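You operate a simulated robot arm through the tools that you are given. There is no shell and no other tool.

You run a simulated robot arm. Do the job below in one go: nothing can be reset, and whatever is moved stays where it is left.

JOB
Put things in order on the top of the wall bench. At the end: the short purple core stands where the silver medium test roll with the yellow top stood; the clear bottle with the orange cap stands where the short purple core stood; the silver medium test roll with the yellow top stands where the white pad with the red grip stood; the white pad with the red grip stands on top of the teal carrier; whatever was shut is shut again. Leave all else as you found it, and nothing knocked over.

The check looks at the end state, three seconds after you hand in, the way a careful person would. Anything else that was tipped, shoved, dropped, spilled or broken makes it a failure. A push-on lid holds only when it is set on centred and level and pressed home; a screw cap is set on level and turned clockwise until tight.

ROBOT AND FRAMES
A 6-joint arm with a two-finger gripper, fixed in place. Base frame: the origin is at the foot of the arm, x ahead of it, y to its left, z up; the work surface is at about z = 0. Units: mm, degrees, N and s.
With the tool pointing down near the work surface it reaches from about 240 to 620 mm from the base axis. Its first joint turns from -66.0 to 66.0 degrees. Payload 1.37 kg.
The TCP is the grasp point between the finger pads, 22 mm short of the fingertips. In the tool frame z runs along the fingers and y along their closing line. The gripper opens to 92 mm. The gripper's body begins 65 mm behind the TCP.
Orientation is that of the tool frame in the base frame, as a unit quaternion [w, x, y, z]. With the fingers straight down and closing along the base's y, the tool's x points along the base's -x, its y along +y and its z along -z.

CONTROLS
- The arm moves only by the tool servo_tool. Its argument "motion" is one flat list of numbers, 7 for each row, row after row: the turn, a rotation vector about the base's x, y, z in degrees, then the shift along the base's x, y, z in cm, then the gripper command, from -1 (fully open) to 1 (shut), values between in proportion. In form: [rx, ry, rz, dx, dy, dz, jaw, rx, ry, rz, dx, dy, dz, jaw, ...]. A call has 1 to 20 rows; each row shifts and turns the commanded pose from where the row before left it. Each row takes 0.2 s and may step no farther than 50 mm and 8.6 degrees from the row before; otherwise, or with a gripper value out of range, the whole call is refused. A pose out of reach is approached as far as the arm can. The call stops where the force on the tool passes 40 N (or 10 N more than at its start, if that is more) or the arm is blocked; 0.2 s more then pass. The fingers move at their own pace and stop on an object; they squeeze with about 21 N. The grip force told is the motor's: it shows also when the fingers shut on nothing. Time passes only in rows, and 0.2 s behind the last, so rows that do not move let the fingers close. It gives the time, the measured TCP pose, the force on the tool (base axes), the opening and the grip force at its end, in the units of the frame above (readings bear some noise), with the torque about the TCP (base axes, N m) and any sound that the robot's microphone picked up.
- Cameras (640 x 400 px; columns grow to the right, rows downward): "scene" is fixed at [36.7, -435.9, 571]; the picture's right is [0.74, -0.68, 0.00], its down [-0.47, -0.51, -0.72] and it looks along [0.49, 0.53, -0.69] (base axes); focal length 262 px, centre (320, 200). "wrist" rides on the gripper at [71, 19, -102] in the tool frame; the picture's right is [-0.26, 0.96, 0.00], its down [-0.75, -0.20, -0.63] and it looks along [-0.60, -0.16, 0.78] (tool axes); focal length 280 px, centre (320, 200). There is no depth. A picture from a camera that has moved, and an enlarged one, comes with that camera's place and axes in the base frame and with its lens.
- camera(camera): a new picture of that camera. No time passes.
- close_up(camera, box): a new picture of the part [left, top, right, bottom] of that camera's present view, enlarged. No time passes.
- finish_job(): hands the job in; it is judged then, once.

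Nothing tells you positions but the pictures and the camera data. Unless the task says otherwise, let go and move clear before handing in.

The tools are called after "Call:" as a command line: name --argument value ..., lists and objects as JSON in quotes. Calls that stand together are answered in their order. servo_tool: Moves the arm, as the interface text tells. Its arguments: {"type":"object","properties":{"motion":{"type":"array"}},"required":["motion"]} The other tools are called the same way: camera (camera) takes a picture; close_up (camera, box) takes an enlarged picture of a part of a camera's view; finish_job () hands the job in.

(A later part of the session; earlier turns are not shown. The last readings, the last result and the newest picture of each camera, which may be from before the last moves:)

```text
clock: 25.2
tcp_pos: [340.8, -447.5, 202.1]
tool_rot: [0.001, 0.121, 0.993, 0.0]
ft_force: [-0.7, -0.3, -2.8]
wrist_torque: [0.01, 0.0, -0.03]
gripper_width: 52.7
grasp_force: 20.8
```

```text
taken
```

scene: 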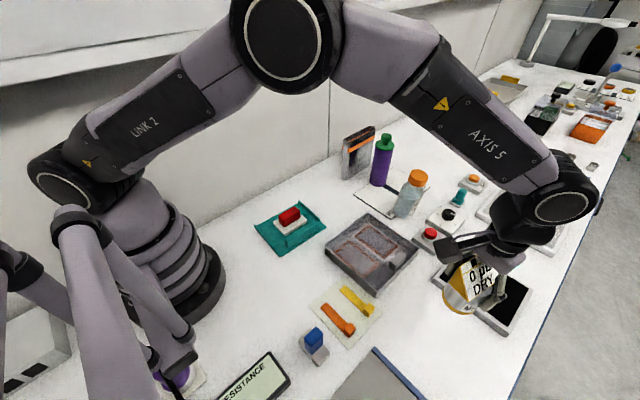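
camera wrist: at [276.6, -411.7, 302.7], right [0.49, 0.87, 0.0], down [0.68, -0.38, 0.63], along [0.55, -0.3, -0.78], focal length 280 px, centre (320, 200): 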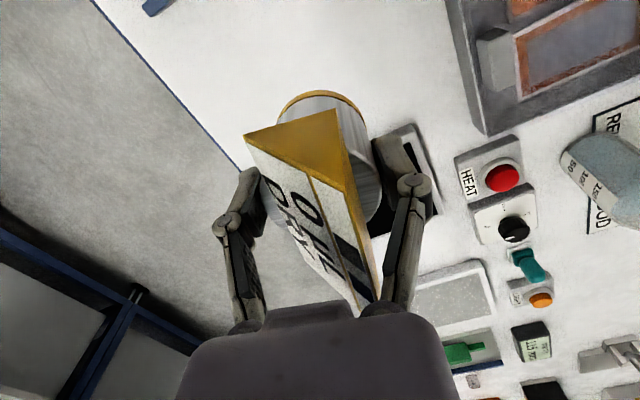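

Above the pad's old place. Descending to just above the bench, then small steps.

Call:
servo_tool --motion '[0, 0, 0, 0, 0, -4, 1, 0, 0, 0, 0, 0, -4, 1, 0, 0, 0, 0, 0, -3.5, 1, 0, 0, 0, 0, 0, -1.5, 1, 0, 0, 0, 0, 0, -0.8, 1, 0, 0, 0, 0, 0, 0, 1]'

Call:
close_up --camera "scene" --box '[380, 240, 524, 360]'

```text
clock: 26.6
tcp_pos: [340.5, -446.3, 62.5]
tool_rot: [0.001, 0.122, 0.993, -0.002]
ft_force: [0.1, 0.2, -2.9]
wrist_torque: [-0.03, 0.0, -0.01]
gripper_width: 52.1
grasp_force: 21.0
```

```text
3.33 times, centred on (452, 300) of scene
camera zoom: at [36.7, -435.9, 570.9], right [0.74, -0.68, 0.0], down [-0.47, -0.51, -0.72], along [0.49, 0.53, -0.69], focal length 874 px, centre (-120, -133)
```

zoom: 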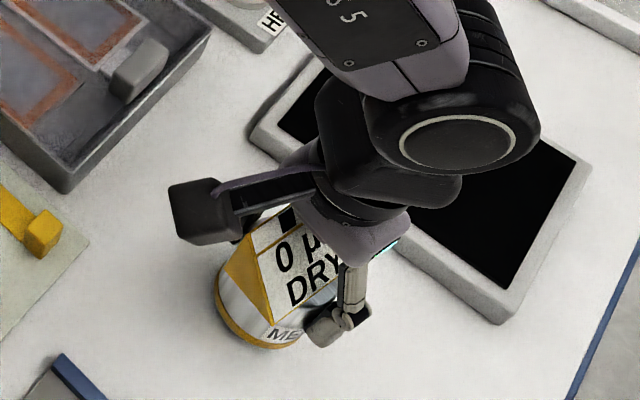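

Call:
servo_tool --motion '[0, 0, 0, 0, 0, -0.2, 1, 0, 0, 0, 0, 0, -0.2, 1, 0, 0, 0, 0, 0, -0.1, 1, 0, 0, 0, 0, 0, 0, 1]'

```text
clock: 27.6
tcp_pos: [340.5, -447.1, 57.5]
tool_rot: [0.001, 0.121, 0.993, 0.0]
ft_force: [0.4, -0.3, -2.6]
wrist_torque: [0.01, 0.0, 0.01]
gripper_width: 52.4
grasp_force: 20.6
```

Call:
servo_tool --motion '[0, 0, 0, 0, 0, -0.1, 1, 0, 0, 0, 0, 0, -0.05, 1, 0, 0, 0, 0, 0, 0, 1]'

```text
clock: 28.4
tcp_pos: [340.5, -448.5, 57.0]
tool_rot: [0.001, 0.121, 0.993, 0.0]
ft_force: [-0.1, 0.3, -3.0]
wrist_torque: [0.01, 0.0, 0.01]
gripper_width: 52.4
grasp_force: 20.8
```

Call:
servo_tool --motion '[0, 0, 0, 0, 0, -0.08, 1, 0, 0, 0, 0, 0, 0, 1]'

```text
clock: 29.0
tcp_pos: [341.8, -448.5, 57.3]
tool_rot: [0.001, 0.121, 0.993, -0.001]
ft_force: [-2.0, 0.6, 1.9]
wrist_torque: [0.1, -0.03, 0.03]
gripper_width: 52.9
grasp_force: 20.7
```

Contact made. Releasing: opening fully first, then rising straight up.

Call:
servo_tool --motion '[0, 0, 0, 0, 0, 0, -0.3, 0, 0, 0, 0, 0, 0, -0.8, 0, 0, 0, 0, 0, 0, -0.8, 0, 0, 0, 0, 0, 0, -0.8, 0, 0, 0, 0, 0, 1, -0.8, 0, 0, 0, 0, 0, 3, -0.8, 0, 0, 0, 0, 0, 4, -0.8, 0, 0, 0, 0, 0, 4, -0.8, 0, 0, 0, 0, 0, 3, -0.8, 0, 0, 0, 0, 0, 0, -0.8]'

Call:
camera --camera "wrist"

Call:
close_up --camera "scene" --box '[380, 220, 540, 360]'

```text
clock: 31.2
tcp_pos: [341.1, -446.3, 206.4]
tool_rot: [0.0, 0.122, 0.993, 0.001]
ft_force: [-0.4, -0.6, -0.7]
wrist_torque: [-0.01, -0.01, -0.03]
gripper_width: 82.4
grasp_force: 0.1
```

```text
taken
camera wrist: at [277.1, -411.4, 306.4], right [0.49, 0.87, 0.0], down [0.68, -0.38, 0.63], along [0.55, -0.31, -0.78], focal length 280 px, centre (320, 200)
```

wrist: 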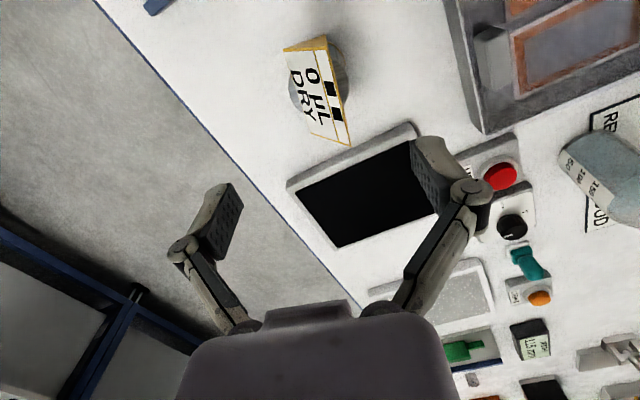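

```text
2.86 times, centred on (460, 290) of scene
camera zoom: at [36.7, -435.9, 571.0], right [0.74, -0.68, 0.0], down [-0.47, -0.51, -0.72], along [0.49, 0.53, -0.69], focal length 750 px, centre (-80, -57)
```

zoom: 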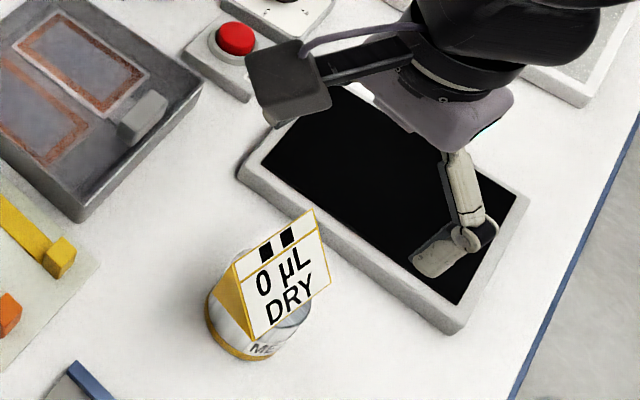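

The roll stands in place. Next the purple core: I move toward it, turning to its bearing (-6°) and tilting the fingers 30° outward for reach, and look.

Call:
servo_tool --motion '[0, 0, 8, 1.99, 3.51, 0.3, -1, 0, 0, 0, 1.99, 3.51, 0.3, -1, 0, 0, 0, 1.99, 3.51, 0.3, -1, 0, 0, 0, 1.99, 3.51, 0.3, -1, 0, 0, 0, 1.99, 3.51, 0.3, -1, 0, 0, 0, 1.99, 3.51, 0.3, -1, -0.81, -7.46, 0, 1.99, 3.51, 0, -1, -0.81, -7.46, 0, 1.99, 3.51, 0, -1, -0.81, -7.46, 0, 1.99, 3.51, 0, -1, -0.81, -7.46, 0, 1.99, 3.51, 0, -1, 0, 0, 0, 1.99, 3.51, 0, -1, 0, 0, 0, 0, 0, 0, -1]'

Call:
camera --camera "wrist"

Call:
camera --camera "scene"

```text
clock: 33.8
tcp_pos: [559.9, -61.7, 223.3]
tool_rot: [0.261, 0.051, 0.964, -0.015]
ft_force: [-0.3, -0.1, 0.7]
wrist_torque: [-0.01, 0.0, 0.02]
gripper_width: 92.1
grasp_force: 0.0
```

```text
taken
camera wrist: at [450.8, -31.3, 275.5], right [0.33, 0.94, 0.13], down [0.31, -0.24, 0.92], along [0.89, -0.26, -0.37], focal length 280 px, centre (320, 200)
```

wrist: 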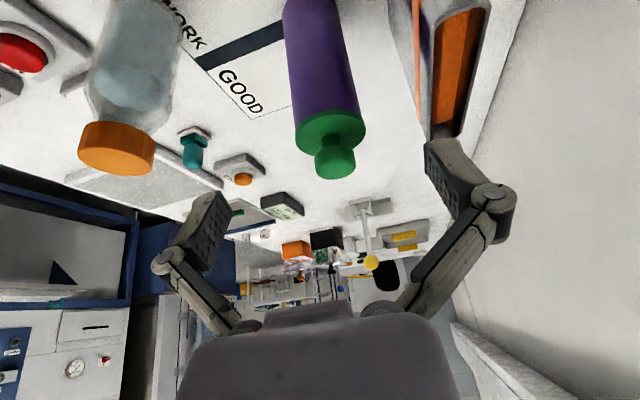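

```text
taken
```

scene: 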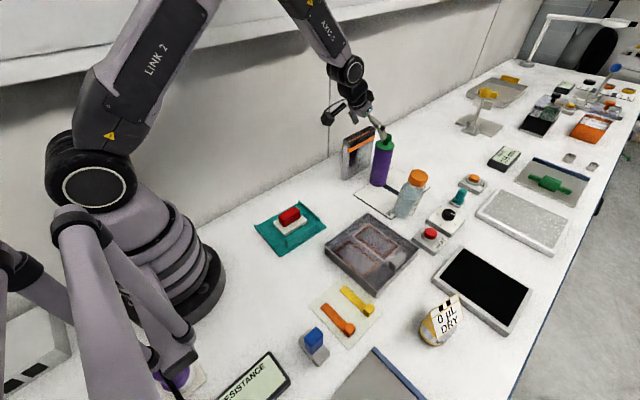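

The purple core's axis appears to be at about (633, -67), lid near z = 145-180. The fingers are aligned with it; approaching halfway along the tool direction and checking.

Call:
servo_tool --motion '[0, 0, 0, 1.8, -0.2, -2.7, -1, 0, 0, 0, 1.8, -0.2, -2.7, -1, 0, 0, 0, 0, 0, 0, -1]'

Call:
camera --camera "wrist"

Call:
close_up --camera "scene" --box '[320, 90, 448, 200]'

```text
clock: 34.6
tcp_pos: [596.5, -65.7, 170.6]
tool_rot: [0.26, 0.05, 0.964, -0.016]
ft_force: [-0.2, -0.4, 0.3]
wrist_torque: [-0.01, -0.01, -0.04]
gripper_width: 91.8
grasp_force: 0.0
```

```text
taken
camera wrist: at [487.1, -35.1, 221.3], right [0.33, 0.94, 0.13], down [0.31, -0.24, 0.92], along [0.89, -0.26, -0.37], focal length 280 px, centre (320, 200)
```

wrist: 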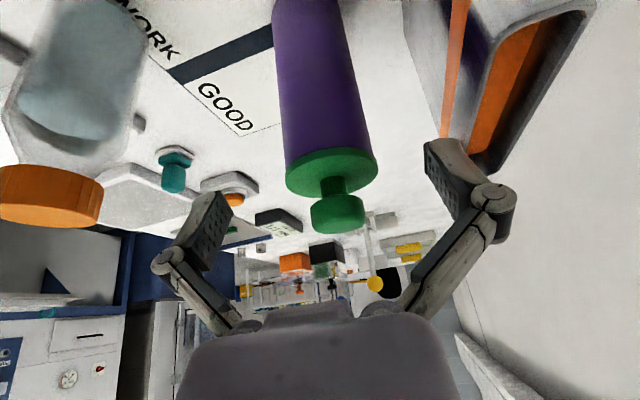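

```text
3.64 times, centred on (384, 145) of scene
camera zoom: at [36.7, -435.9, 571.0], right [0.74, -0.68, 0.0], down [-0.47, -0.51, -0.72], along [0.49, 0.53, -0.69], focal length 954 px, centre (87, 400)
```

zoom: 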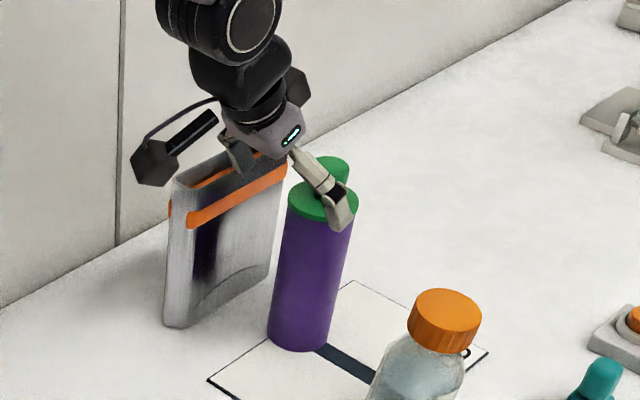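

Axis confirmed at about (632, -68). Completing the approach to TCP (632, -68, 115) with the fingers at 84 mm to stay clear of the box.

Call:
servo_tool --motion '[0, 0, 0, 1.2, -0.07, -1.85, -0.83, 0, 0, 0, 1.2, -0.07, -1.85, -0.83, 0, 0, 0, 1.2, -0.07, -1.85, -0.83, 0, 0, 0, 0, 0, 0, -0.83]'

Call:
camera --camera "wrist"

Call:
close_up --camera "scene" --box '[320, 90, 448, 200]'

```text
clock: 35.6
tcp_pos: [632.4, -67.3, 114.2]
tool_rot: [0.259, 0.049, 0.964, -0.014]
ft_force: [-0.4, -0.2, 0.0]
wrist_torque: [0.0, -0.04, 0.01]
gripper_width: 83.8
grasp_force: 0.1
```

```text
taken
camera wrist: at [522.6, -36.9, 165.4], right [0.33, 0.94, 0.13], down [0.32, -0.24, 0.92], along [0.89, -0.26, -0.37], focal length 280 px, centre (320, 200)
```

wrist: 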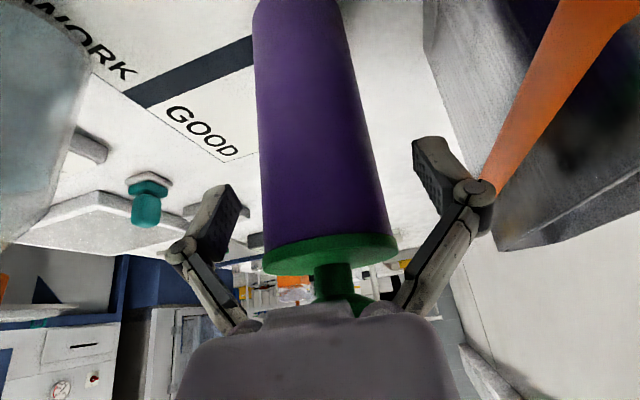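

```text
3.64 times, centred on (384, 145) of scene
camera zoom: at [36.7, -435.9, 571.0], right [0.74, -0.68, 0.0], down [-0.47, -0.51, -0.72], along [0.49, 0.53, -0.69], focal length 954 px, centre (87, 400)
```

zoom: 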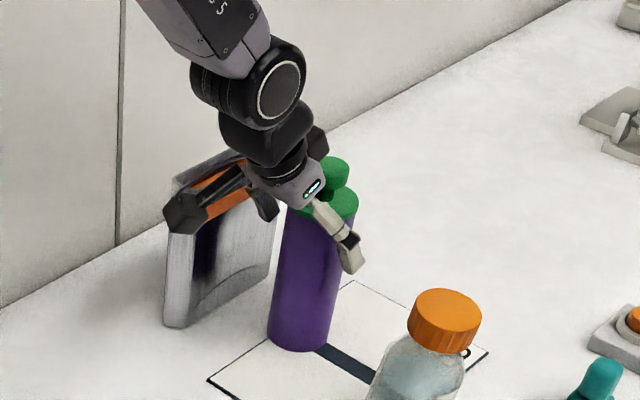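

Fingers straddle the purple body. Closing.

Call:
servo_tool --motion '[0, 0, 0, 0, 0, 0, -0.3, 0, 0, 0, 0, 0, 0, -0.3, 0, 0, 0, 0, 0, 0, 1, 0, 0, 0, 0, 0, 0, 1, 0, 0, 0, 0, 0, 0, 1]'

Call:
camera --camera "wrist"

Call:
close_up --camera "scene" --box '[320, 90, 448, 200]'

```text
clock: 36.8
tcp_pos: [633.0, -68.0, 116.2]
tool_rot: [0.26, 0.051, 0.964, -0.015]
ft_force: [-0.5, 0.1, 2.2]
wrist_torque: [0.09, 0.05, 0.0]
gripper_width: 51.9
grasp_force: 20.7
```

```text
taken
camera wrist: at [522.6, -36.9, 165.9], right [0.33, 0.94, 0.13], down [0.31, -0.24, 0.92], along [0.89, -0.26, -0.37], focal length 280 px, centre (320, 200)
```

wrist: 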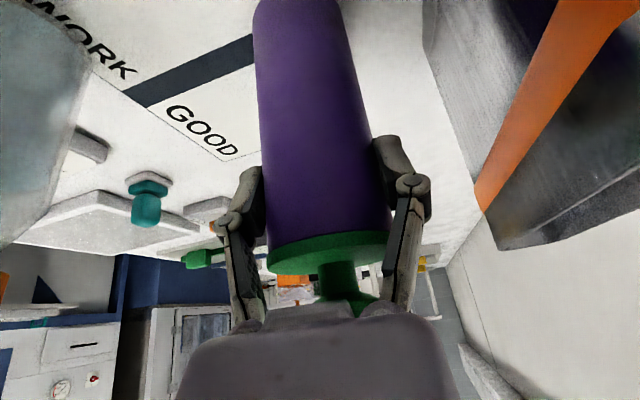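

```text
3.64 times, centred on (384, 145) of scene
camera zoom: at [36.7, -435.9, 571.0], right [0.74, -0.68, 0.0], down [-0.47, -0.51, -0.72], along [0.49, 0.53, -0.69], focal length 954 px, centre (87, 400)
```

zoom: 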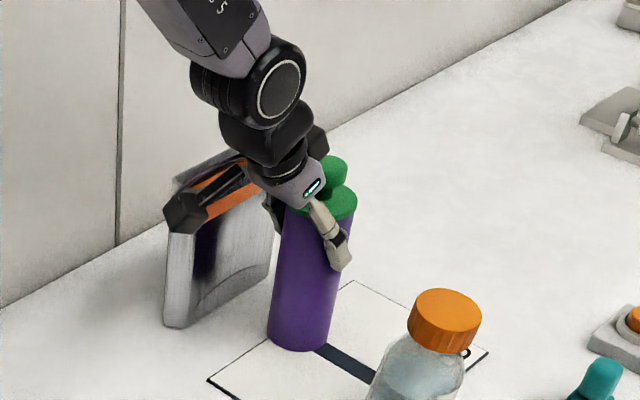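

Gripped at 52 mm. Before lifting I zoom in to pin down where the core stood exactly (it's the bottle's target).

Call:
close_up --camera "wrist" --box '[220, 0, 440, 140]'

Call:
close_up --camera "wrist" --box '[220, 140, 440, 290]'

Call:
close_up --camera "scene" --box '[350, 150, 414, 190]'

```text
2.86 times, centred on (330, 70) of wrist
camera zoom: at [522.6, -36.9, 165.9], right [0.33, 0.94, 0.13], down [0.31, -0.24, 0.92], along [0.89, -0.26, -0.37], focal length 801 px, centre (291, 571)
```

zoom: 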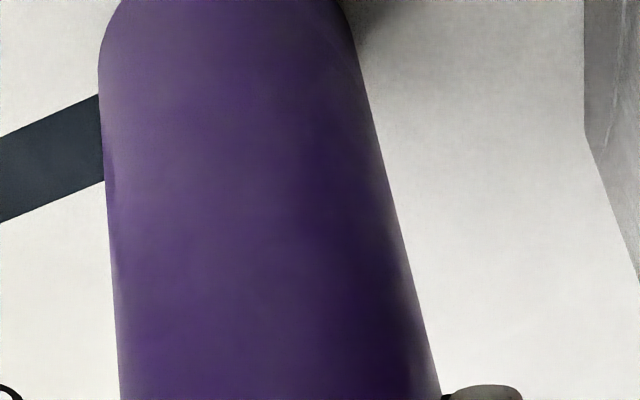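

```text
2.67 times, centred on (330, 215) of wrist
camera zoom: at [522.6, -36.9, 165.9], right [0.33, 0.94, 0.13], down [0.31, -0.24, 0.92], along [0.89, -0.26, -0.37], focal length 748 px, centre (293, 160)
```

zoom: 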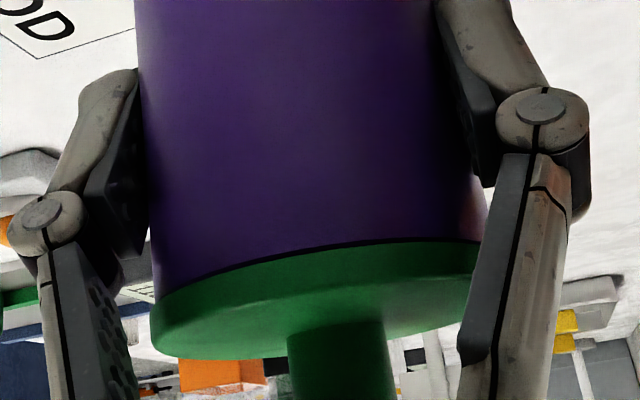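

```text
10.00 times, centred on (382, 170) of scene
camera zoom: at [36.7, -435.9, 571.0], right [0.74, -0.68, 0.0], down [-0.47, -0.51, -0.72], along [0.49, 0.53, -0.69], focal length 2623 px, centre (-300, 500)
```

zoom: 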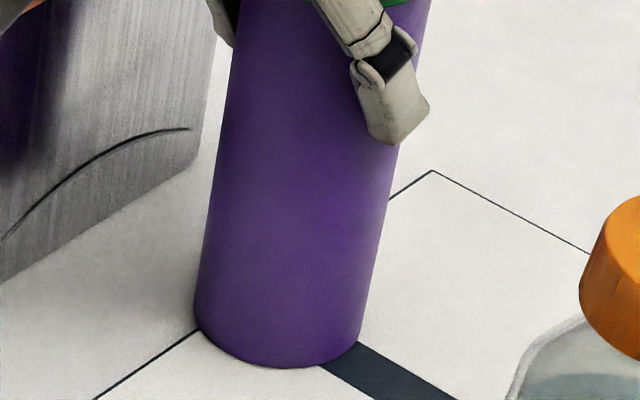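

The core's axis is at about (641, -68), i.e. ~8 mm beyond the TCP but inside the pads. Lifting a few millimetres to check weight and grip.

Call:
servo_tool --motion '[0, 0, 0, 0, 0, 0.3, 1, 0, 0, 0, 0, 0, 0.5, 1, 0, 0, 0, 0, 0, 0, 1]'

Call:
camera --camera "wrist"

Call:
close_up --camera "scene" --box '[320, 90, 448, 200]'

```text
clock: 37.6
tcp_pos: [632.1, -67.7, 123.0]
tool_rot: [0.259, 0.05, 0.964, -0.015]
ft_force: [-0.5, 0.5, -0.4]
wrist_torque: [-0.06, 0.0, -0.01]
gripper_width: 51.7
grasp_force: 20.7
```

```text
taken
camera wrist: at [522.4, -36.3, 173.7], right [0.33, 0.94, 0.13], down [0.32, -0.24, 0.92], along [0.89, -0.26, -0.37], focal length 280 px, centre (320, 200)
```

wrist: 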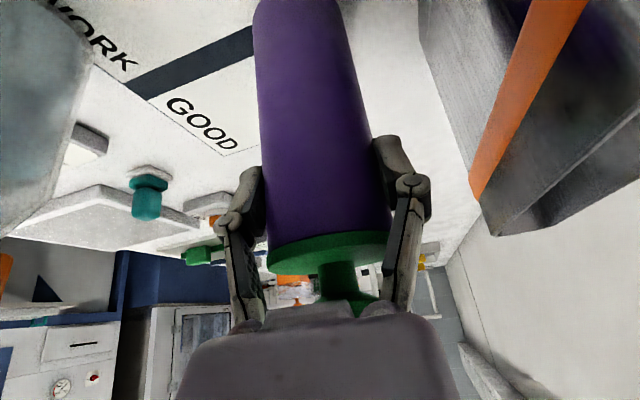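

```text
3.64 times, centred on (384, 145) of scene
camera zoom: at [36.7, -435.9, 571.0], right [0.74, -0.68, 0.0], down [-0.47, -0.51, -0.72], along [0.49, 0.53, -0.69], focal length 954 px, centre (87, 400)
```

zoom: 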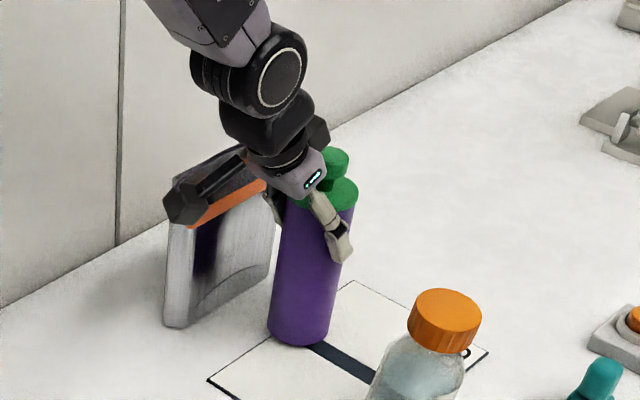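

It lifts cleanly and is light. Raising it well above the box and carrying it to the roll's old place, keeping tilt.

Call:
servo_tool --motion '[0, 0, 0, 0, 0, 3, 1, 0, 0, 0, 0, 0, 4, 1, 0, 0, 0, 0, 0, 4, 1, 0, 0, 0, -2, 0.5, 1, 1, 0, 0, 0, -3, 1.2, 0, 1, 0, 0, 0, -3, 1.4, 0, 1, 0, 0, 0, -3, 1.4, 0, 1, 0, 0, 0, -3.0, 1.5, 0, 1, 0, 0, 0, 0, 0, 0, 1]'

Call:
camera --camera "wrist"

Call:
camera --camera "scene"

```text
clock: 39.6
tcp_pos: [491.2, -7.9, 243.5]
tool_rot: [0.258, 0.05, 0.965, -0.015]
ft_force: [0.4, 0.1, -1.7]
wrist_torque: [-0.03, 0.0, 0.0]
gripper_width: 51.6
grasp_force: 21.6
```

```text
taken
camera wrist: at [381.9, 23.3, 294.1], right [0.33, 0.94, 0.13], down [0.32, -0.24, 0.92], along [0.89, -0.26, -0.37], focal length 280 px, centre (320, 200)
```

wrist: 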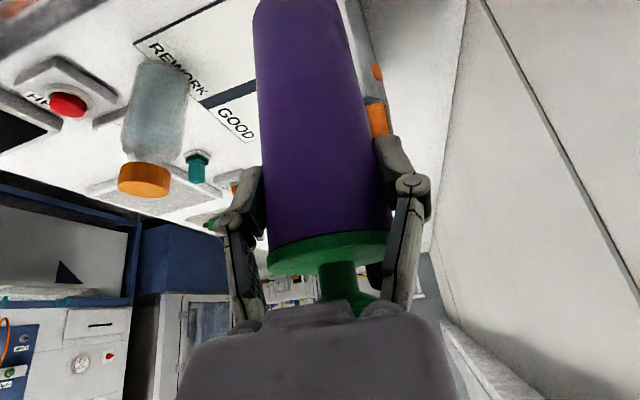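

```text
taken
```

scene: 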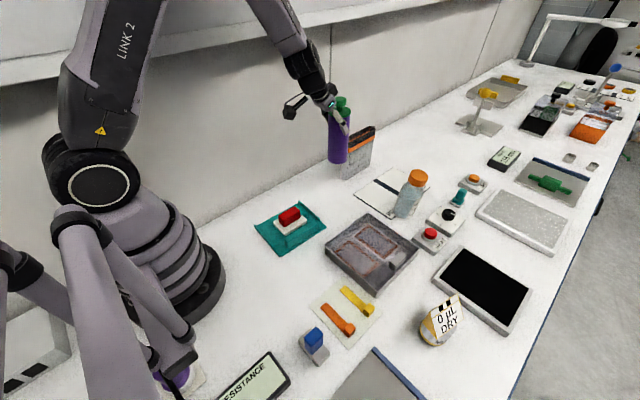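

Nothing else was disturbed. Descending at the roll's old place.

Call:
servo_tool --motion '[0, 0, 0, 0, 0, -4, 1, 0, 0, 0, 0, 0, -4, 1, 0, 0, 0, 0, 0, -3, 1, 0, 0, 0, 0, 0, -1, 1, 0, 0, 0, 0, 0, 0, 1]'

Call:
camera --camera "wrist"

Call:
close_up --camera "scene" --box '[290, 110, 402, 210]'

```text
clock: 40.8
tcp_pos: [492.2, -8.7, 135.8]
tool_rot: [0.26, 0.05, 0.964, -0.018]
ft_force: [0.0, -0.1, -2.1]
wrist_torque: [0.04, 0.01, -0.03]
gripper_width: 51.7
grasp_force: 21.3
out of reach, approached as far as the arm can: row 1
```

```text
taken
camera wrist: at [382.4, 22.8, 186.6], right [0.33, 0.94, 0.12], down [0.32, -0.23, 0.92], along [0.89, -0.26, -0.37], focal length 280 px, centre (320, 200)
```

wrist: 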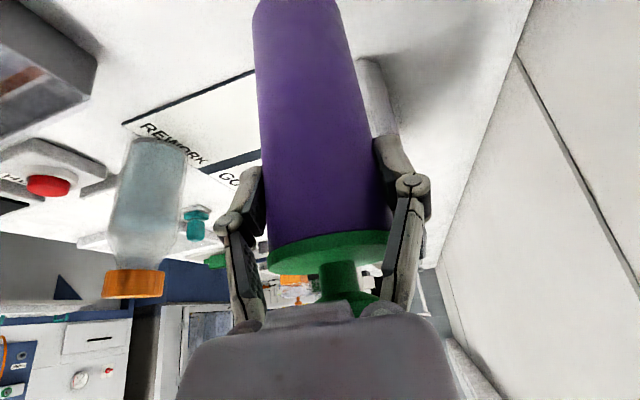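

```text
4.00 times, centred on (346, 160) of scene
camera zoom: at [36.7, -435.9, 571.0], right [0.74, -0.68, 0.0], down [-0.47, -0.51, -0.72], along [0.49, 0.53, -0.69], focal length 1049 px, centre (216, 360)
```

zoom: 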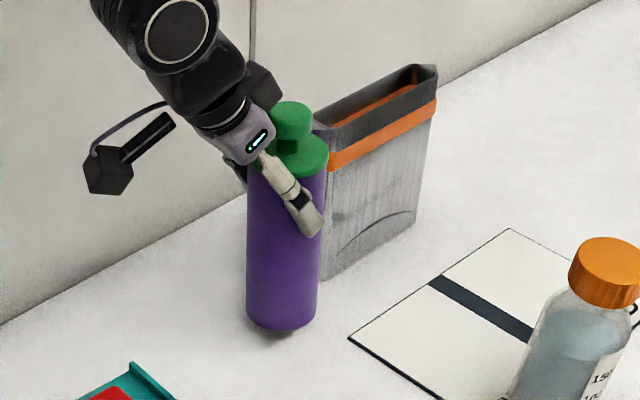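

There's a small reach limitation note, but the pose is good and the core hangs ~20 mm above the bench. Continuing down in small steps.

Call:
servo_tool --motion '[0, 0, 0, 0, 0.1, -0.7, 1, 0, 0, 0, 0, 0, -0.7, 1, 0, 0, 0, 0, 0, 0, 1]'

Call:
close_up --camera "scene" --box '[290, 110, 402, 210]'

```text
clock: 41.6
tcp_pos: [491.0, -1.3, 121.4]
tool_rot: [0.259, 0.05, 0.964, -0.017]
ft_force: [0.0, 0.8, -1.0]
wrist_torque: [0.01, -0.01, 0.0]
gripper_width: 51.5
grasp_force: 21.0
out of reach, approached as far as the arm can: row 2
```

```text
4.00 times, centred on (346, 160) of scene
camera zoom: at [36.7, -435.9, 571.0], right [0.74, -0.68, 0.0], down [-0.47, -0.51, -0.72], along [0.49, 0.53, -0.69], focal length 1049 px, centre (216, 360)
```

zoom: 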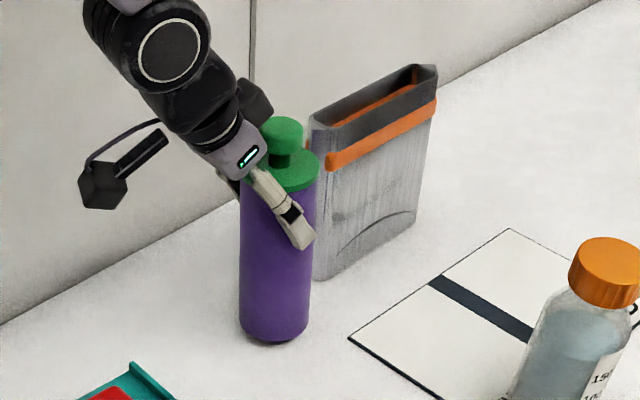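

The arm hits a wrist limit with this tilt at this short radius. I'll lift, set the core down temporarily at about (568, -60) on the mat, then regrasp it with the tool vertical.

Call:
servo_tool --motion '[0, 0, 0, 0.5, -0.3, 2, 1, 0, 0, 0, 1.5, -1, 2, 1, 0, 0, 0, 2.5, -2.3, 0, 1, 0, 0, 0, 2.5, -2.3, 0, 1, 0, 0, 0, 0, 0, 0, 1]'

Call:
camera --camera "wrist"

Call:
close_up --camera "scene" --box '[290, 90, 434, 220]'

```text
clock: 42.8
tcp_pos: [552.6, -53.3, 162.7]
tool_rot: [0.261, 0.05, 0.964, -0.011]
ft_force: [0.6, 0.1, -0.6]
wrist_torque: [0.01, 0.01, -0.02]
gripper_width: 51.6
grasp_force: 21.0
out of reach, approached as far as the arm can: row 4
```

```text
taken
camera wrist: at [443.0, -22.3, 212.3], right [0.32, 0.94, 0.14], down [0.31, -0.24, 0.92], along [0.89, -0.25, -0.37], focal length 280 px, centre (320, 200)
```

wrist: 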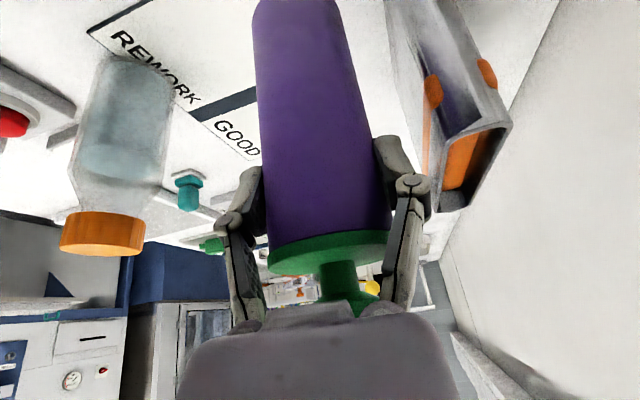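

```text
3.08 times, centred on (362, 155) of scene
camera zoom: at [36.7, -435.9, 571.0], right [0.74, -0.68, 0.0], down [-0.47, -0.51, -0.72], along [0.49, 0.53, -0.69], focal length 807 px, centre (191, 338)
```

zoom: 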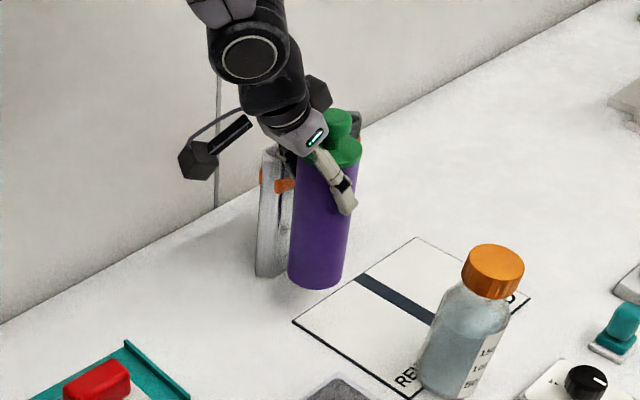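

That is a wrist-alignment (singularity) effect at shorter radius. I move out to x ≈ 583 where the tilt was fine, and set the core down there temporarily.

Call:
servo_tool --motion '[0, 0, 0, 1.5, -0.5, 0, 1, 0, 0, 0, 1.5, -0.5, -1, 1, 0, 0, 0, 0, 0, -1.5, 1, 0, 0, 0, 0, 0, 0, 1]'

Call:
camera --camera "wrist"

Call:
close_up --camera "scene" --box '[290, 90, 434, 220]'

```text
clock: 43.8
tcp_pos: [564.3, -59.3, 154.0]
tool_rot: [0.264, 0.051, 0.963, -0.02]
ft_force: [0.6, 0.8, -1.6]
wrist_torque: [-0.03, 0.0, -0.01]
gripper_width: 51.7
grasp_force: 21.4
out of reach, approached as far as the arm can: row 1, 2, 3
```

```text
taken
camera wrist: at [455.3, -26.2, 203.6], right [0.33, 0.94, 0.12], down [0.31, -0.23, 0.92], along [0.89, -0.27, -0.36], focal length 280 px, centre (320, 200)
```

wrist: 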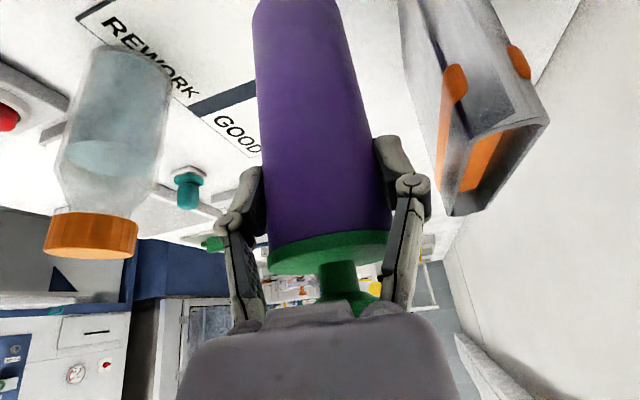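

```text
3.08 times, centred on (362, 155) of scene
camera zoom: at [36.7, -435.9, 571.0], right [0.74, -0.68, 0.0], down [-0.47, -0.51, -0.72], along [0.49, 0.53, -0.69], focal length 807 px, centre (191, 338)
```

zoom: 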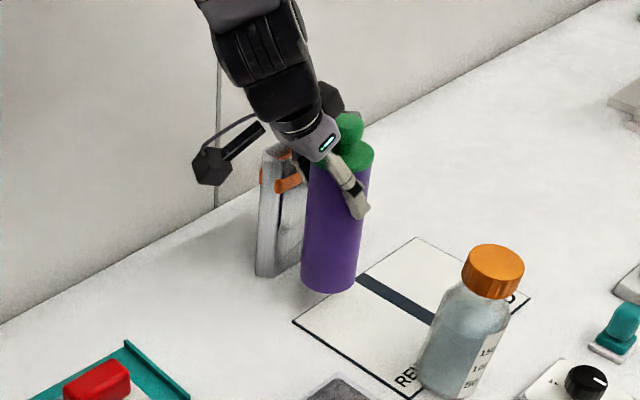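

The wrist is near alignment of forearm and tool here. I back out upward, go back over the core's original spot (where this tilt worked), and will regrasp there with less tilt.

Call:
servo_tool --motion '[0, 0, 0, 0, 0, 2, 1, 0, 0, 0, 0, 0, 2.5, 1, 0, 0, 0, 0, 0, 3, 1, 0, 0, 0, 0, 0, 0, 1]'

Call:
camera --camera "scene"

```text
clock: 44.8
tcp_pos: [566.6, -59.6, 217.8]
tool_rot: [0.259, 0.05, 0.964, -0.015]
ft_force: [-0.9, 0.1, -1.1]
wrist_torque: [0.03, 0.03, -0.01]
gripper_width: 51.5
grasp_force: 21.2
out of reach, approached as far as the arm can: row 1
```

```text
taken
```

scene: 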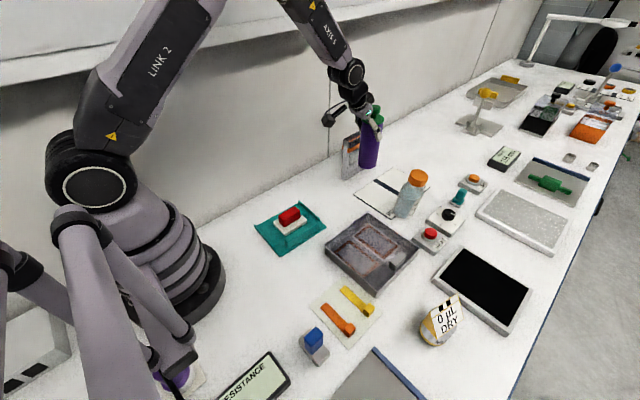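

Pose recovered. Moving up, out over the original spot, then down to just above the bench.

Call:
servo_tool --motion '[0, 0, 0, 0, 0, 2.5, 1, 0, 0, 0, 3.3, -0.4, 0, 1, 0, 0, 0, 3.25, -0.4, 0, 1, 0, 0, 0, 0, 0, 0, 1]'

```text
clock: 45.8
tcp_pos: [630.6, -67.7, 242.9]
tool_rot: [0.259, 0.05, 0.964, -0.015]
ft_force: [0.2, 0.5, -0.7]
wrist_torque: [-0.02, 0.01, -0.01]
gripper_width: 51.3
grasp_force: 20.7
```

Call:
servo_tool --motion '[0, 0, 0, 0, 0, -4, 1, 0, 0, 0, 0.1, 0, -4, 1, 0, 0, 0, 0, 0, -3, 1, 0, 0, 0, 0, 0, -1, 1, 0, 0, 0, 0, 0, 0, 1]'

Call:
close_up --camera "scene" --box '[350, 150, 414, 190]'

Call:
camera --camera "wrist"

```text
clock: 47.0
tcp_pos: [631.7, -69.3, 123.2]
tool_rot: [0.26, 0.05, 0.964, -0.014]
ft_force: [-0.1, -0.7, -0.8]
wrist_torque: [-0.02, 0.02, 0.01]
gripper_width: 51.6
grasp_force: 21.1
```

```text
10.00 times, centred on (382, 170) of scene
camera zoom: at [36.7, -435.9, 571.0], right [0.74, -0.68, 0.0], down [-0.47, -0.51, -0.72], along [0.49, 0.53, -0.69], focal length 2623 px, centre (-300, 500)
```

zoom: 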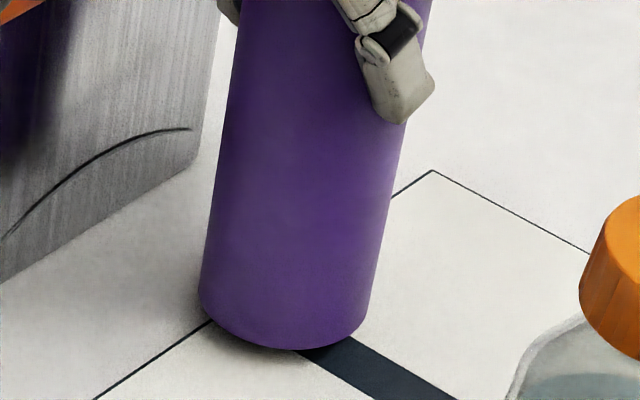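

```text
taken
camera wrist: at [522.3, -37.1, 174.4], right [0.33, 0.94, 0.13], down [0.31, -0.24, 0.92], along [0.89, -0.26, -0.37], focal length 280 px, centre (320, 200)
```

wrist: 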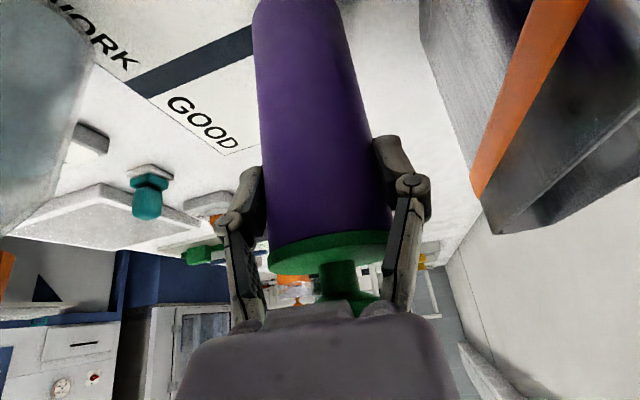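

Good. Lowering to contact.

Call:
servo_tool --motion '[0, 0, 0, 0, 0.1, -0.4, 1, 0, 0, 0, 0, 0, -0.2, 1, 0, 0, 0, 0, 0, -0.1, 1, 0, 0, 0, 0, 0, 0, 1]'

```text
clock: 48.0
tcp_pos: [631.4, -67.3, 115.4]
tool_rot: [0.259, 0.051, 0.965, -0.016]
ft_force: [-0.5, 0.3, -1.1]
wrist_torque: [0.01, 0.04, 0.05]
gripper_width: 51.6
grasp_force: 21.2
```

Call:
servo_tool --motion '[0, 0, 0, 0, 0, -0.1, 1, 0, 0, 0, 0, 0, -0.05, 1, 0, 0, 0, 0, 0, 0, 1]'

```text
clock: 48.8
tcp_pos: [632.2, -67.9, 115.7]
tool_rot: [0.26, 0.051, 0.964, -0.015]
ft_force: [-0.1, 0.0, -0.5]
wrist_torque: [0.01, 0.0, -0.01]
gripper_width: 51.6
grasp_force: 21.2
```

Call:
servo_tool --motion '[0, 0, 0, 0, 0, -0.08, 1, 0, 0, 0, 0, 0, 0, 1]'

```text
clock: 49.4
tcp_pos: [631.4, -68.0, 115.6]
tool_rot: [0.26, 0.051, 0.964, -0.016]
ft_force: [-2.4, -0.1, 7.2]
wrist_torque: [0.07, 0.14, 0.02]
gripper_width: 51.7
grasp_force: 20.5
```

Standing on the bench. Opening and retreating back along the tool axis, then reducing tilt to 15°.

Call:
servo_tool --motion '[0, 0, 0, 0, 0, 0, -0.3, 0, 0, 0, 0, 0, 0, -0.8, 0, 0, 0, 0, 0, 0, -0.8, 0, 0, 0, -0.6, 0.06, 1.04, -0.8, 0, 0, 0, -1.2, 0.1, 2.0, -0.8, 0, 0, 0, -1.8, 0.1, 2.7, -0.8, 0, 0, 0, -1.8, 0.1, 2.7, -0.8, 0, 0, 0, -1.0, 0.1, 2.0, -0.8, 0, 0, 0, 0, 0, 0, -0.8]'

Call:
camera --camera "wrist"

Call:
close_up --camera "scene" --box '[320, 90, 448, 200]'

Call:
close_up --camera "scene" --box '[350, 150, 414, 190]'

```text
clock: 51.4
tcp_pos: [566.6, -62.3, 219.2]
tool_rot: [0.259, 0.05, 0.964, -0.015]
ft_force: [-0.3, 0.2, 0.2]
wrist_torque: [-0.01, 0.01, -0.01]
gripper_width: 82.8
grasp_force: 0.0
```

```text
taken
camera wrist: at [456.8, -31.2, 269.9], right [0.33, 0.94, 0.13], down [0.32, -0.24, 0.92], along [0.89, -0.26, -0.37], focal length 280 px, centre (320, 200)
```

wrist: 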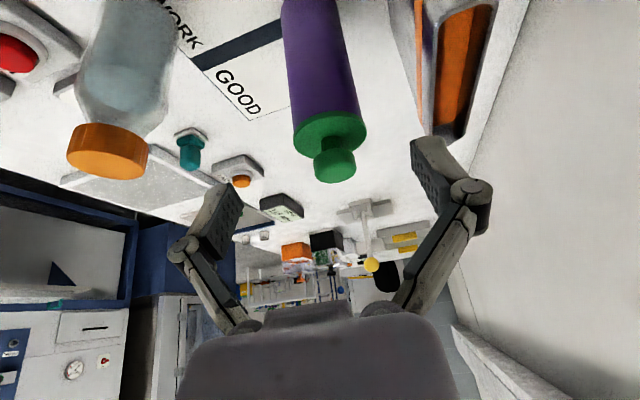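

```text
3.64 times, centred on (384, 145) of scene
camera zoom: at [36.7, -435.9, 571.0], right [0.74, -0.68, 0.0], down [-0.47, -0.51, -0.72], along [0.49, 0.53, -0.69], focal length 954 px, centre (87, 400)
```

zoom: 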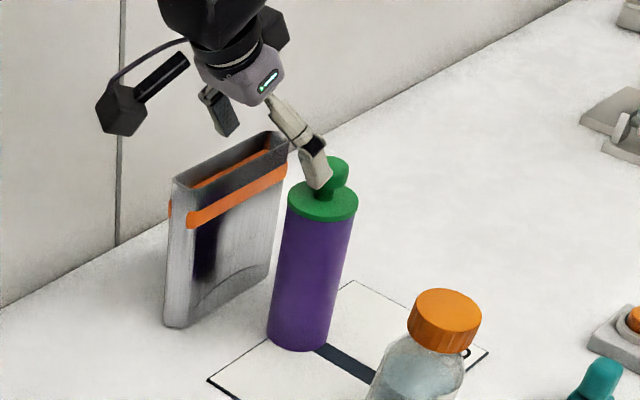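

```text
10.00 times, centred on (382, 170) of scene
camera zoom: at [36.7, -435.9, 571.0], right [0.74, -0.68, 0.0], down [-0.47, -0.51, -0.72], along [0.49, 0.53, -0.69], focal length 2623 px, centre (-300, 500)
```

zoom: 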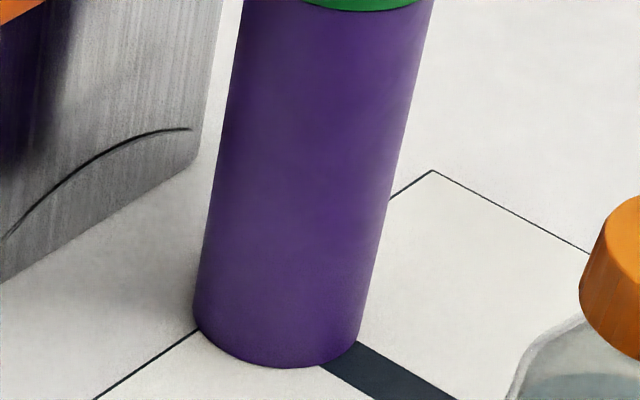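

The core is back exactly where it stood. Now tilt to 15° and position for a new approach.

Call:
servo_tool --motion '[0.81, 7.46, 0, 0, 0, 0.5, -0.8, 0.81, 7.46, 0, 0, 0, 0.5, -0.8, 0, 0, 0, 2.4, -0.15, -0.5, -0.8, 0, 0, 0, 2.3, -0.15, -0.9, -0.8, 0, 0, 0, 0, 0, 0, -0.8]'

Call:
camera --camera "wrist"

Call:
close_up --camera "scene" --box '[320, 70, 448, 190]'

```text
clock: 52.6
tcp_pos: [614.6, -63.4, 213.5]
tool_rot: [0.131, 0.052, 0.99, -0.007]
ft_force: [-0.2, 0.6, -0.9]
wrist_torque: [-0.03, -0.01, 0.03]
gripper_width: 82.6
grasp_force: 0.1
```

```text
taken
camera wrist: at [522.5, -35.5, 292.4], right [0.35, 0.93, 0.07], down [0.54, -0.26, 0.8], along [0.76, -0.25, -0.6], focal length 280 px, centre (320, 200)
```

wrist: 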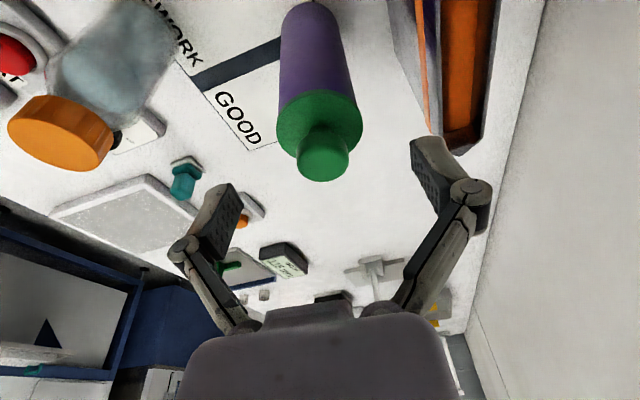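

```text
3.33 times, centred on (384, 130) of scene
camera zoom: at [36.7, -435.9, 571.0], right [0.74, -0.68, 0.0], down [-0.47, -0.51, -0.72], along [0.49, 0.53, -0.69], focal length 874 px, centre (107, 433)
```

zoom: 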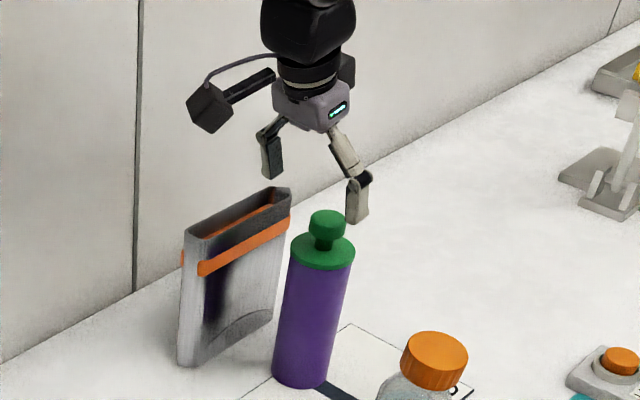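

Descending with 15° tilt onto the core, TCP target (638, -67, 128).

Call:
servo_tool --motion '[0, 0, 0, 0.8, -0.13, -2.85, -0.8, 0, 0, 0, 0.77, -0.12, -2.85, -0.8, 0, 0, 0, 0.77, -0.12, -2.85, -0.8, 0, 0, 0, 0, 0, 0, -0.8]'

Call:
camera --camera "wrist"

Call:
close_up --camera "scene" --box '[320, 90, 448, 200]'

```text
clock: 53.6
tcp_pos: [638.1, -69.9, 129.4]
tool_rot: [0.132, 0.05, 0.99, -0.008]
ft_force: [-0.4, -0.2, 0.4]
wrist_torque: [0.01, 0.04, -0.02]
gripper_width: 82.7
grasp_force: 0.1
```

```text
taken
camera wrist: at [546.3, -40.7, 207.0], right [0.35, 0.93, 0.07], down [0.54, -0.26, 0.8], along [0.76, -0.25, -0.6], focal length 280 px, centre (320, 200)
```

wrist: 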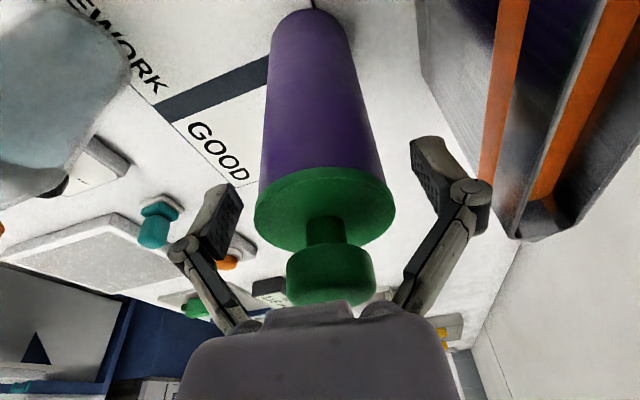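

```text
3.64 times, centred on (384, 145) of scene
camera zoom: at [36.7, -435.9, 571.0], right [0.74, -0.68, 0.0], down [-0.47, -0.51, -0.72], along [0.49, 0.53, -0.69], focal length 954 px, centre (87, 400)
```

zoom: 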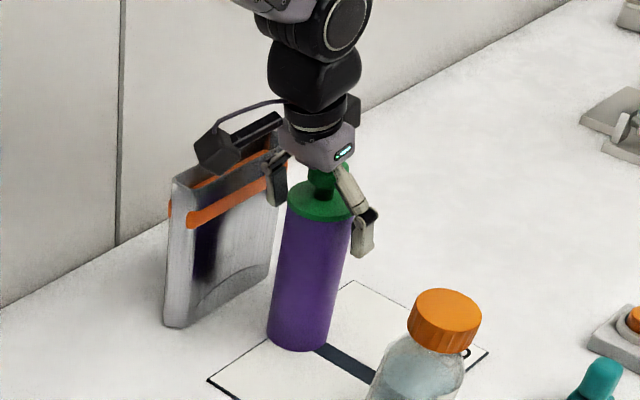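

The axis is at about (640, -69), right at the TCP. Closing and lifting slightly.

Call:
servo_tool --motion '[0, 0, 0, 0, 0, 0, -0.2, 0, 0, 0, 0, 0, 0, -0.2, 0, 0, 0, 0, 0, 0, 1, 0, 0, 0, 0, 0, 0, 1, 0, 0, 0, 0, 0, 0, 1]'

Call:
servo_tool --motion '[0, 0, 0, 0, 0, 0.3, 1, 0, 0, 0, 0, 0, 0.7, 1, 0, 0, 0, 0, 0, 0, 1]'

Call:
camera --camera "wrist"

Call:
close_up --camera "scene" --box '[320, 90, 448, 200]'

```text
clock: 54.8
tcp_pos: [637.9, -69.9, 129.6]
tool_rot: [0.131, 0.051, 0.99, -0.007]
ft_force: [-0.1, 1.0, 1.1]
wrist_torque: [0.0, 0.07, -0.02]
gripper_width: 52.0
grasp_force: 20.5
```

```text
clock: 55.6
tcp_pos: [638.5, -68.1, 140.7]
tool_rot: [0.131, 0.051, 0.99, -0.007]
ft_force: [-0.4, -1.0, -1.7]
wrist_torque: [0.02, -0.02, -0.02]
gripper_width: 52.0
grasp_force: 21.6
```

```text
taken
camera wrist: at [545.9, -39.9, 217.1], right [0.35, 0.93, 0.07], down [0.54, -0.26, 0.8], along [0.76, -0.25, -0.6], focal length 280 px, centre (320, 200)
```

wrist: 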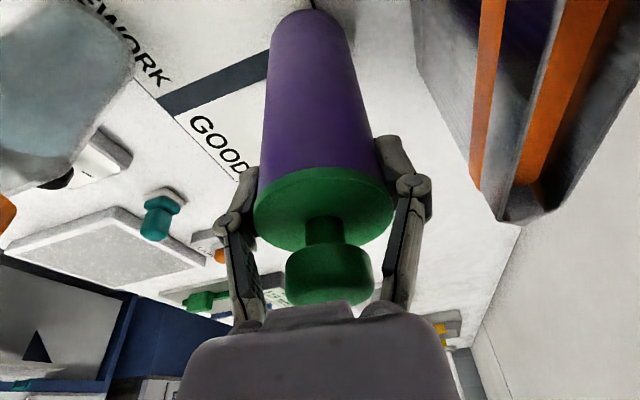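

```text
3.64 times, centred on (384, 145) of scene
camera zoom: at [36.7, -435.9, 571.0], right [0.74, -0.68, 0.0], down [-0.47, -0.51, -0.72], along [0.49, 0.53, -0.69], focal length 954 px, centre (87, 400)
```

zoom: 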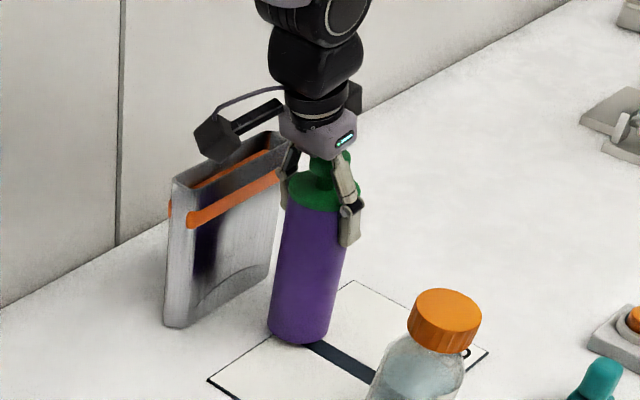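

Lifted cleanly. Carrying it up and back to the roll's old place with the 15° tilt.

Call:
servo_tool --motion '[0, 0, 0, 0, 0, 4, 1, 0, 0, 0, 0, 0, 4, 1, 0, 0, 0, 0, 0, 4, 1, 0, 0, 0, -2.5, 0.7, 0, 1, 0, 0, 0, -3.8, 1.7, 0, 1, 0, 0, 0, -3.8, 1.8, 0, 1, 0, 0, 0, -3.85, 1.8, 0, 1, 0, 0, 0, 0, 0, 0, 1]'

Call:
servo_tool --motion '[0, 0, 0, 0, 0, -3, 1, 0, 0, 0, 0, 0, -3, 1, 0, 0, 0, 0, 0, -3, 1, 0, 0, 0, 0, 0, -2, 1, 0, 0, 0, 0, 0, 0, 1]'

Call:
close_up --camera "scene" --box '[300, 150, 380, 200]'

Call:
camera --camera "wrist"

```text
clock: 57.4
tcp_pos: [497.5, -7.5, 258.6]
tool_rot: [0.132, 0.052, 0.99, -0.008]
ft_force: [-0.2, 0.4, -1.2]
wrist_torque: [0.0, 0.01, 0.02]
gripper_width: 51.8
grasp_force: 21.5
```

```text
clock: 58.6
tcp_pos: [498.2, -8.7, 148.3]
tool_rot: [0.132, 0.053, 0.99, -0.008]
ft_force: [0.1, -0.8, -1.7]
wrist_torque: [0.01, -0.01, -0.01]
gripper_width: 52.2
grasp_force: 20.6
```

```text
8.00 times, centred on (340, 175) of scene
camera zoom: at [36.7, -435.9, 571.0], right [0.74, -0.68, 0.0], down [-0.47, -0.51, -0.72], along [0.49, 0.53, -0.69], focal length 2099 px, centre (160, 400)
```

zoom: 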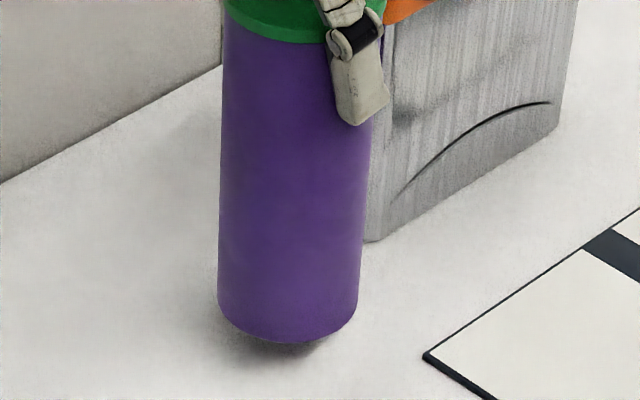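

```text
taken
camera wrist: at [405.9, 19.5, 226.7], right [0.35, 0.93, 0.07], down [0.54, -0.26, 0.8], along [0.76, -0.25, -0.6], focal length 280 px, centre (320, 200)
```

wrist: 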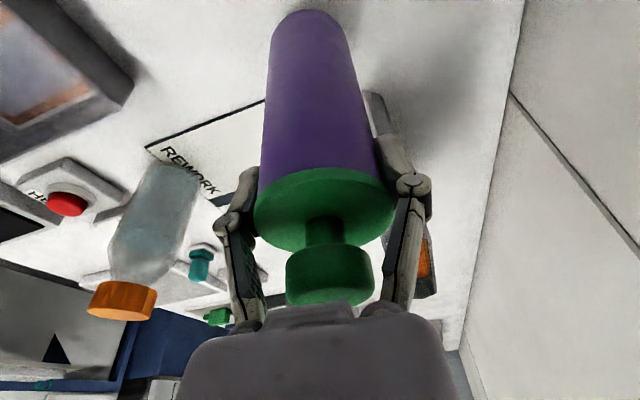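

Nearly aligned with the roll's original footprint; a small (-2.5, -1.5 mm) correction and lower.

Call:
servo_tool --motion '[0, 0, 0, -0.25, -0.15, -0.7, 1, 0, 0, 0, 0, 0, -0.6, 1, 0, 0, 0, 0, 0, -0.3, 1, 0, 0, 0, 0, 0, 0, 1]'

```text
clock: 59.6
tcp_pos: [495.7, -10.5, 133.0]
tool_rot: [0.131, 0.051, 0.99, -0.008]
ft_force: [-0.8, -0.2, -1.8]
wrist_torque: [0.0, 0.0, 0.0]
gripper_width: 52.0
grasp_force: 21.1
```

Call:
servo_tool --motion '[0, 0, 0, 0, 0, -0.15, 1, 0, 0, 0, 0, 0, -0.1, 1, 0, 0, 0, 0, 0, 0, 1]'

Call:
close_up --camera "scene" --box '[300, 150, 380, 200]'

```text
clock: 60.4
tcp_pos: [495.8, -10.9, 130.7]
tool_rot: [0.132, 0.052, 0.99, -0.008]
ft_force: [-0.5, -0.1, -0.5]
wrist_torque: [0.01, 0.01, 0.0]
gripper_width: 52.0
grasp_force: 20.8
```

```text
8.00 times, centred on (340, 175) of scene
camera zoom: at [36.7, -435.9, 571.0], right [0.74, -0.68, 0.0], down [-0.47, -0.51, -0.72], along [0.49, 0.53, -0.69], focal length 2099 px, centre (160, 400)
```

zoom: 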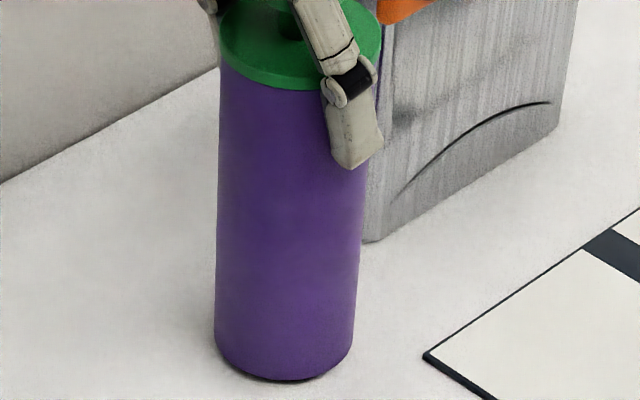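

Bottom edge matches the roll's original footprint within a pixel. Final lowering.

Call:
servo_tool --motion '[0, 0, 0, 0, 0, -0.1, 1, 0, 0, 0, 0, 0, 0, 1]'

```text
clock: 61.0
tcp_pos: [495.1, -11.3, 130.7]
tool_rot: [0.131, 0.052, 0.99, -0.008]
ft_force: [-0.4, -0.2, -0.7]
wrist_torque: [0.02, 0.01, 0.04]
gripper_width: 51.9
grasp_force: 21.5
```

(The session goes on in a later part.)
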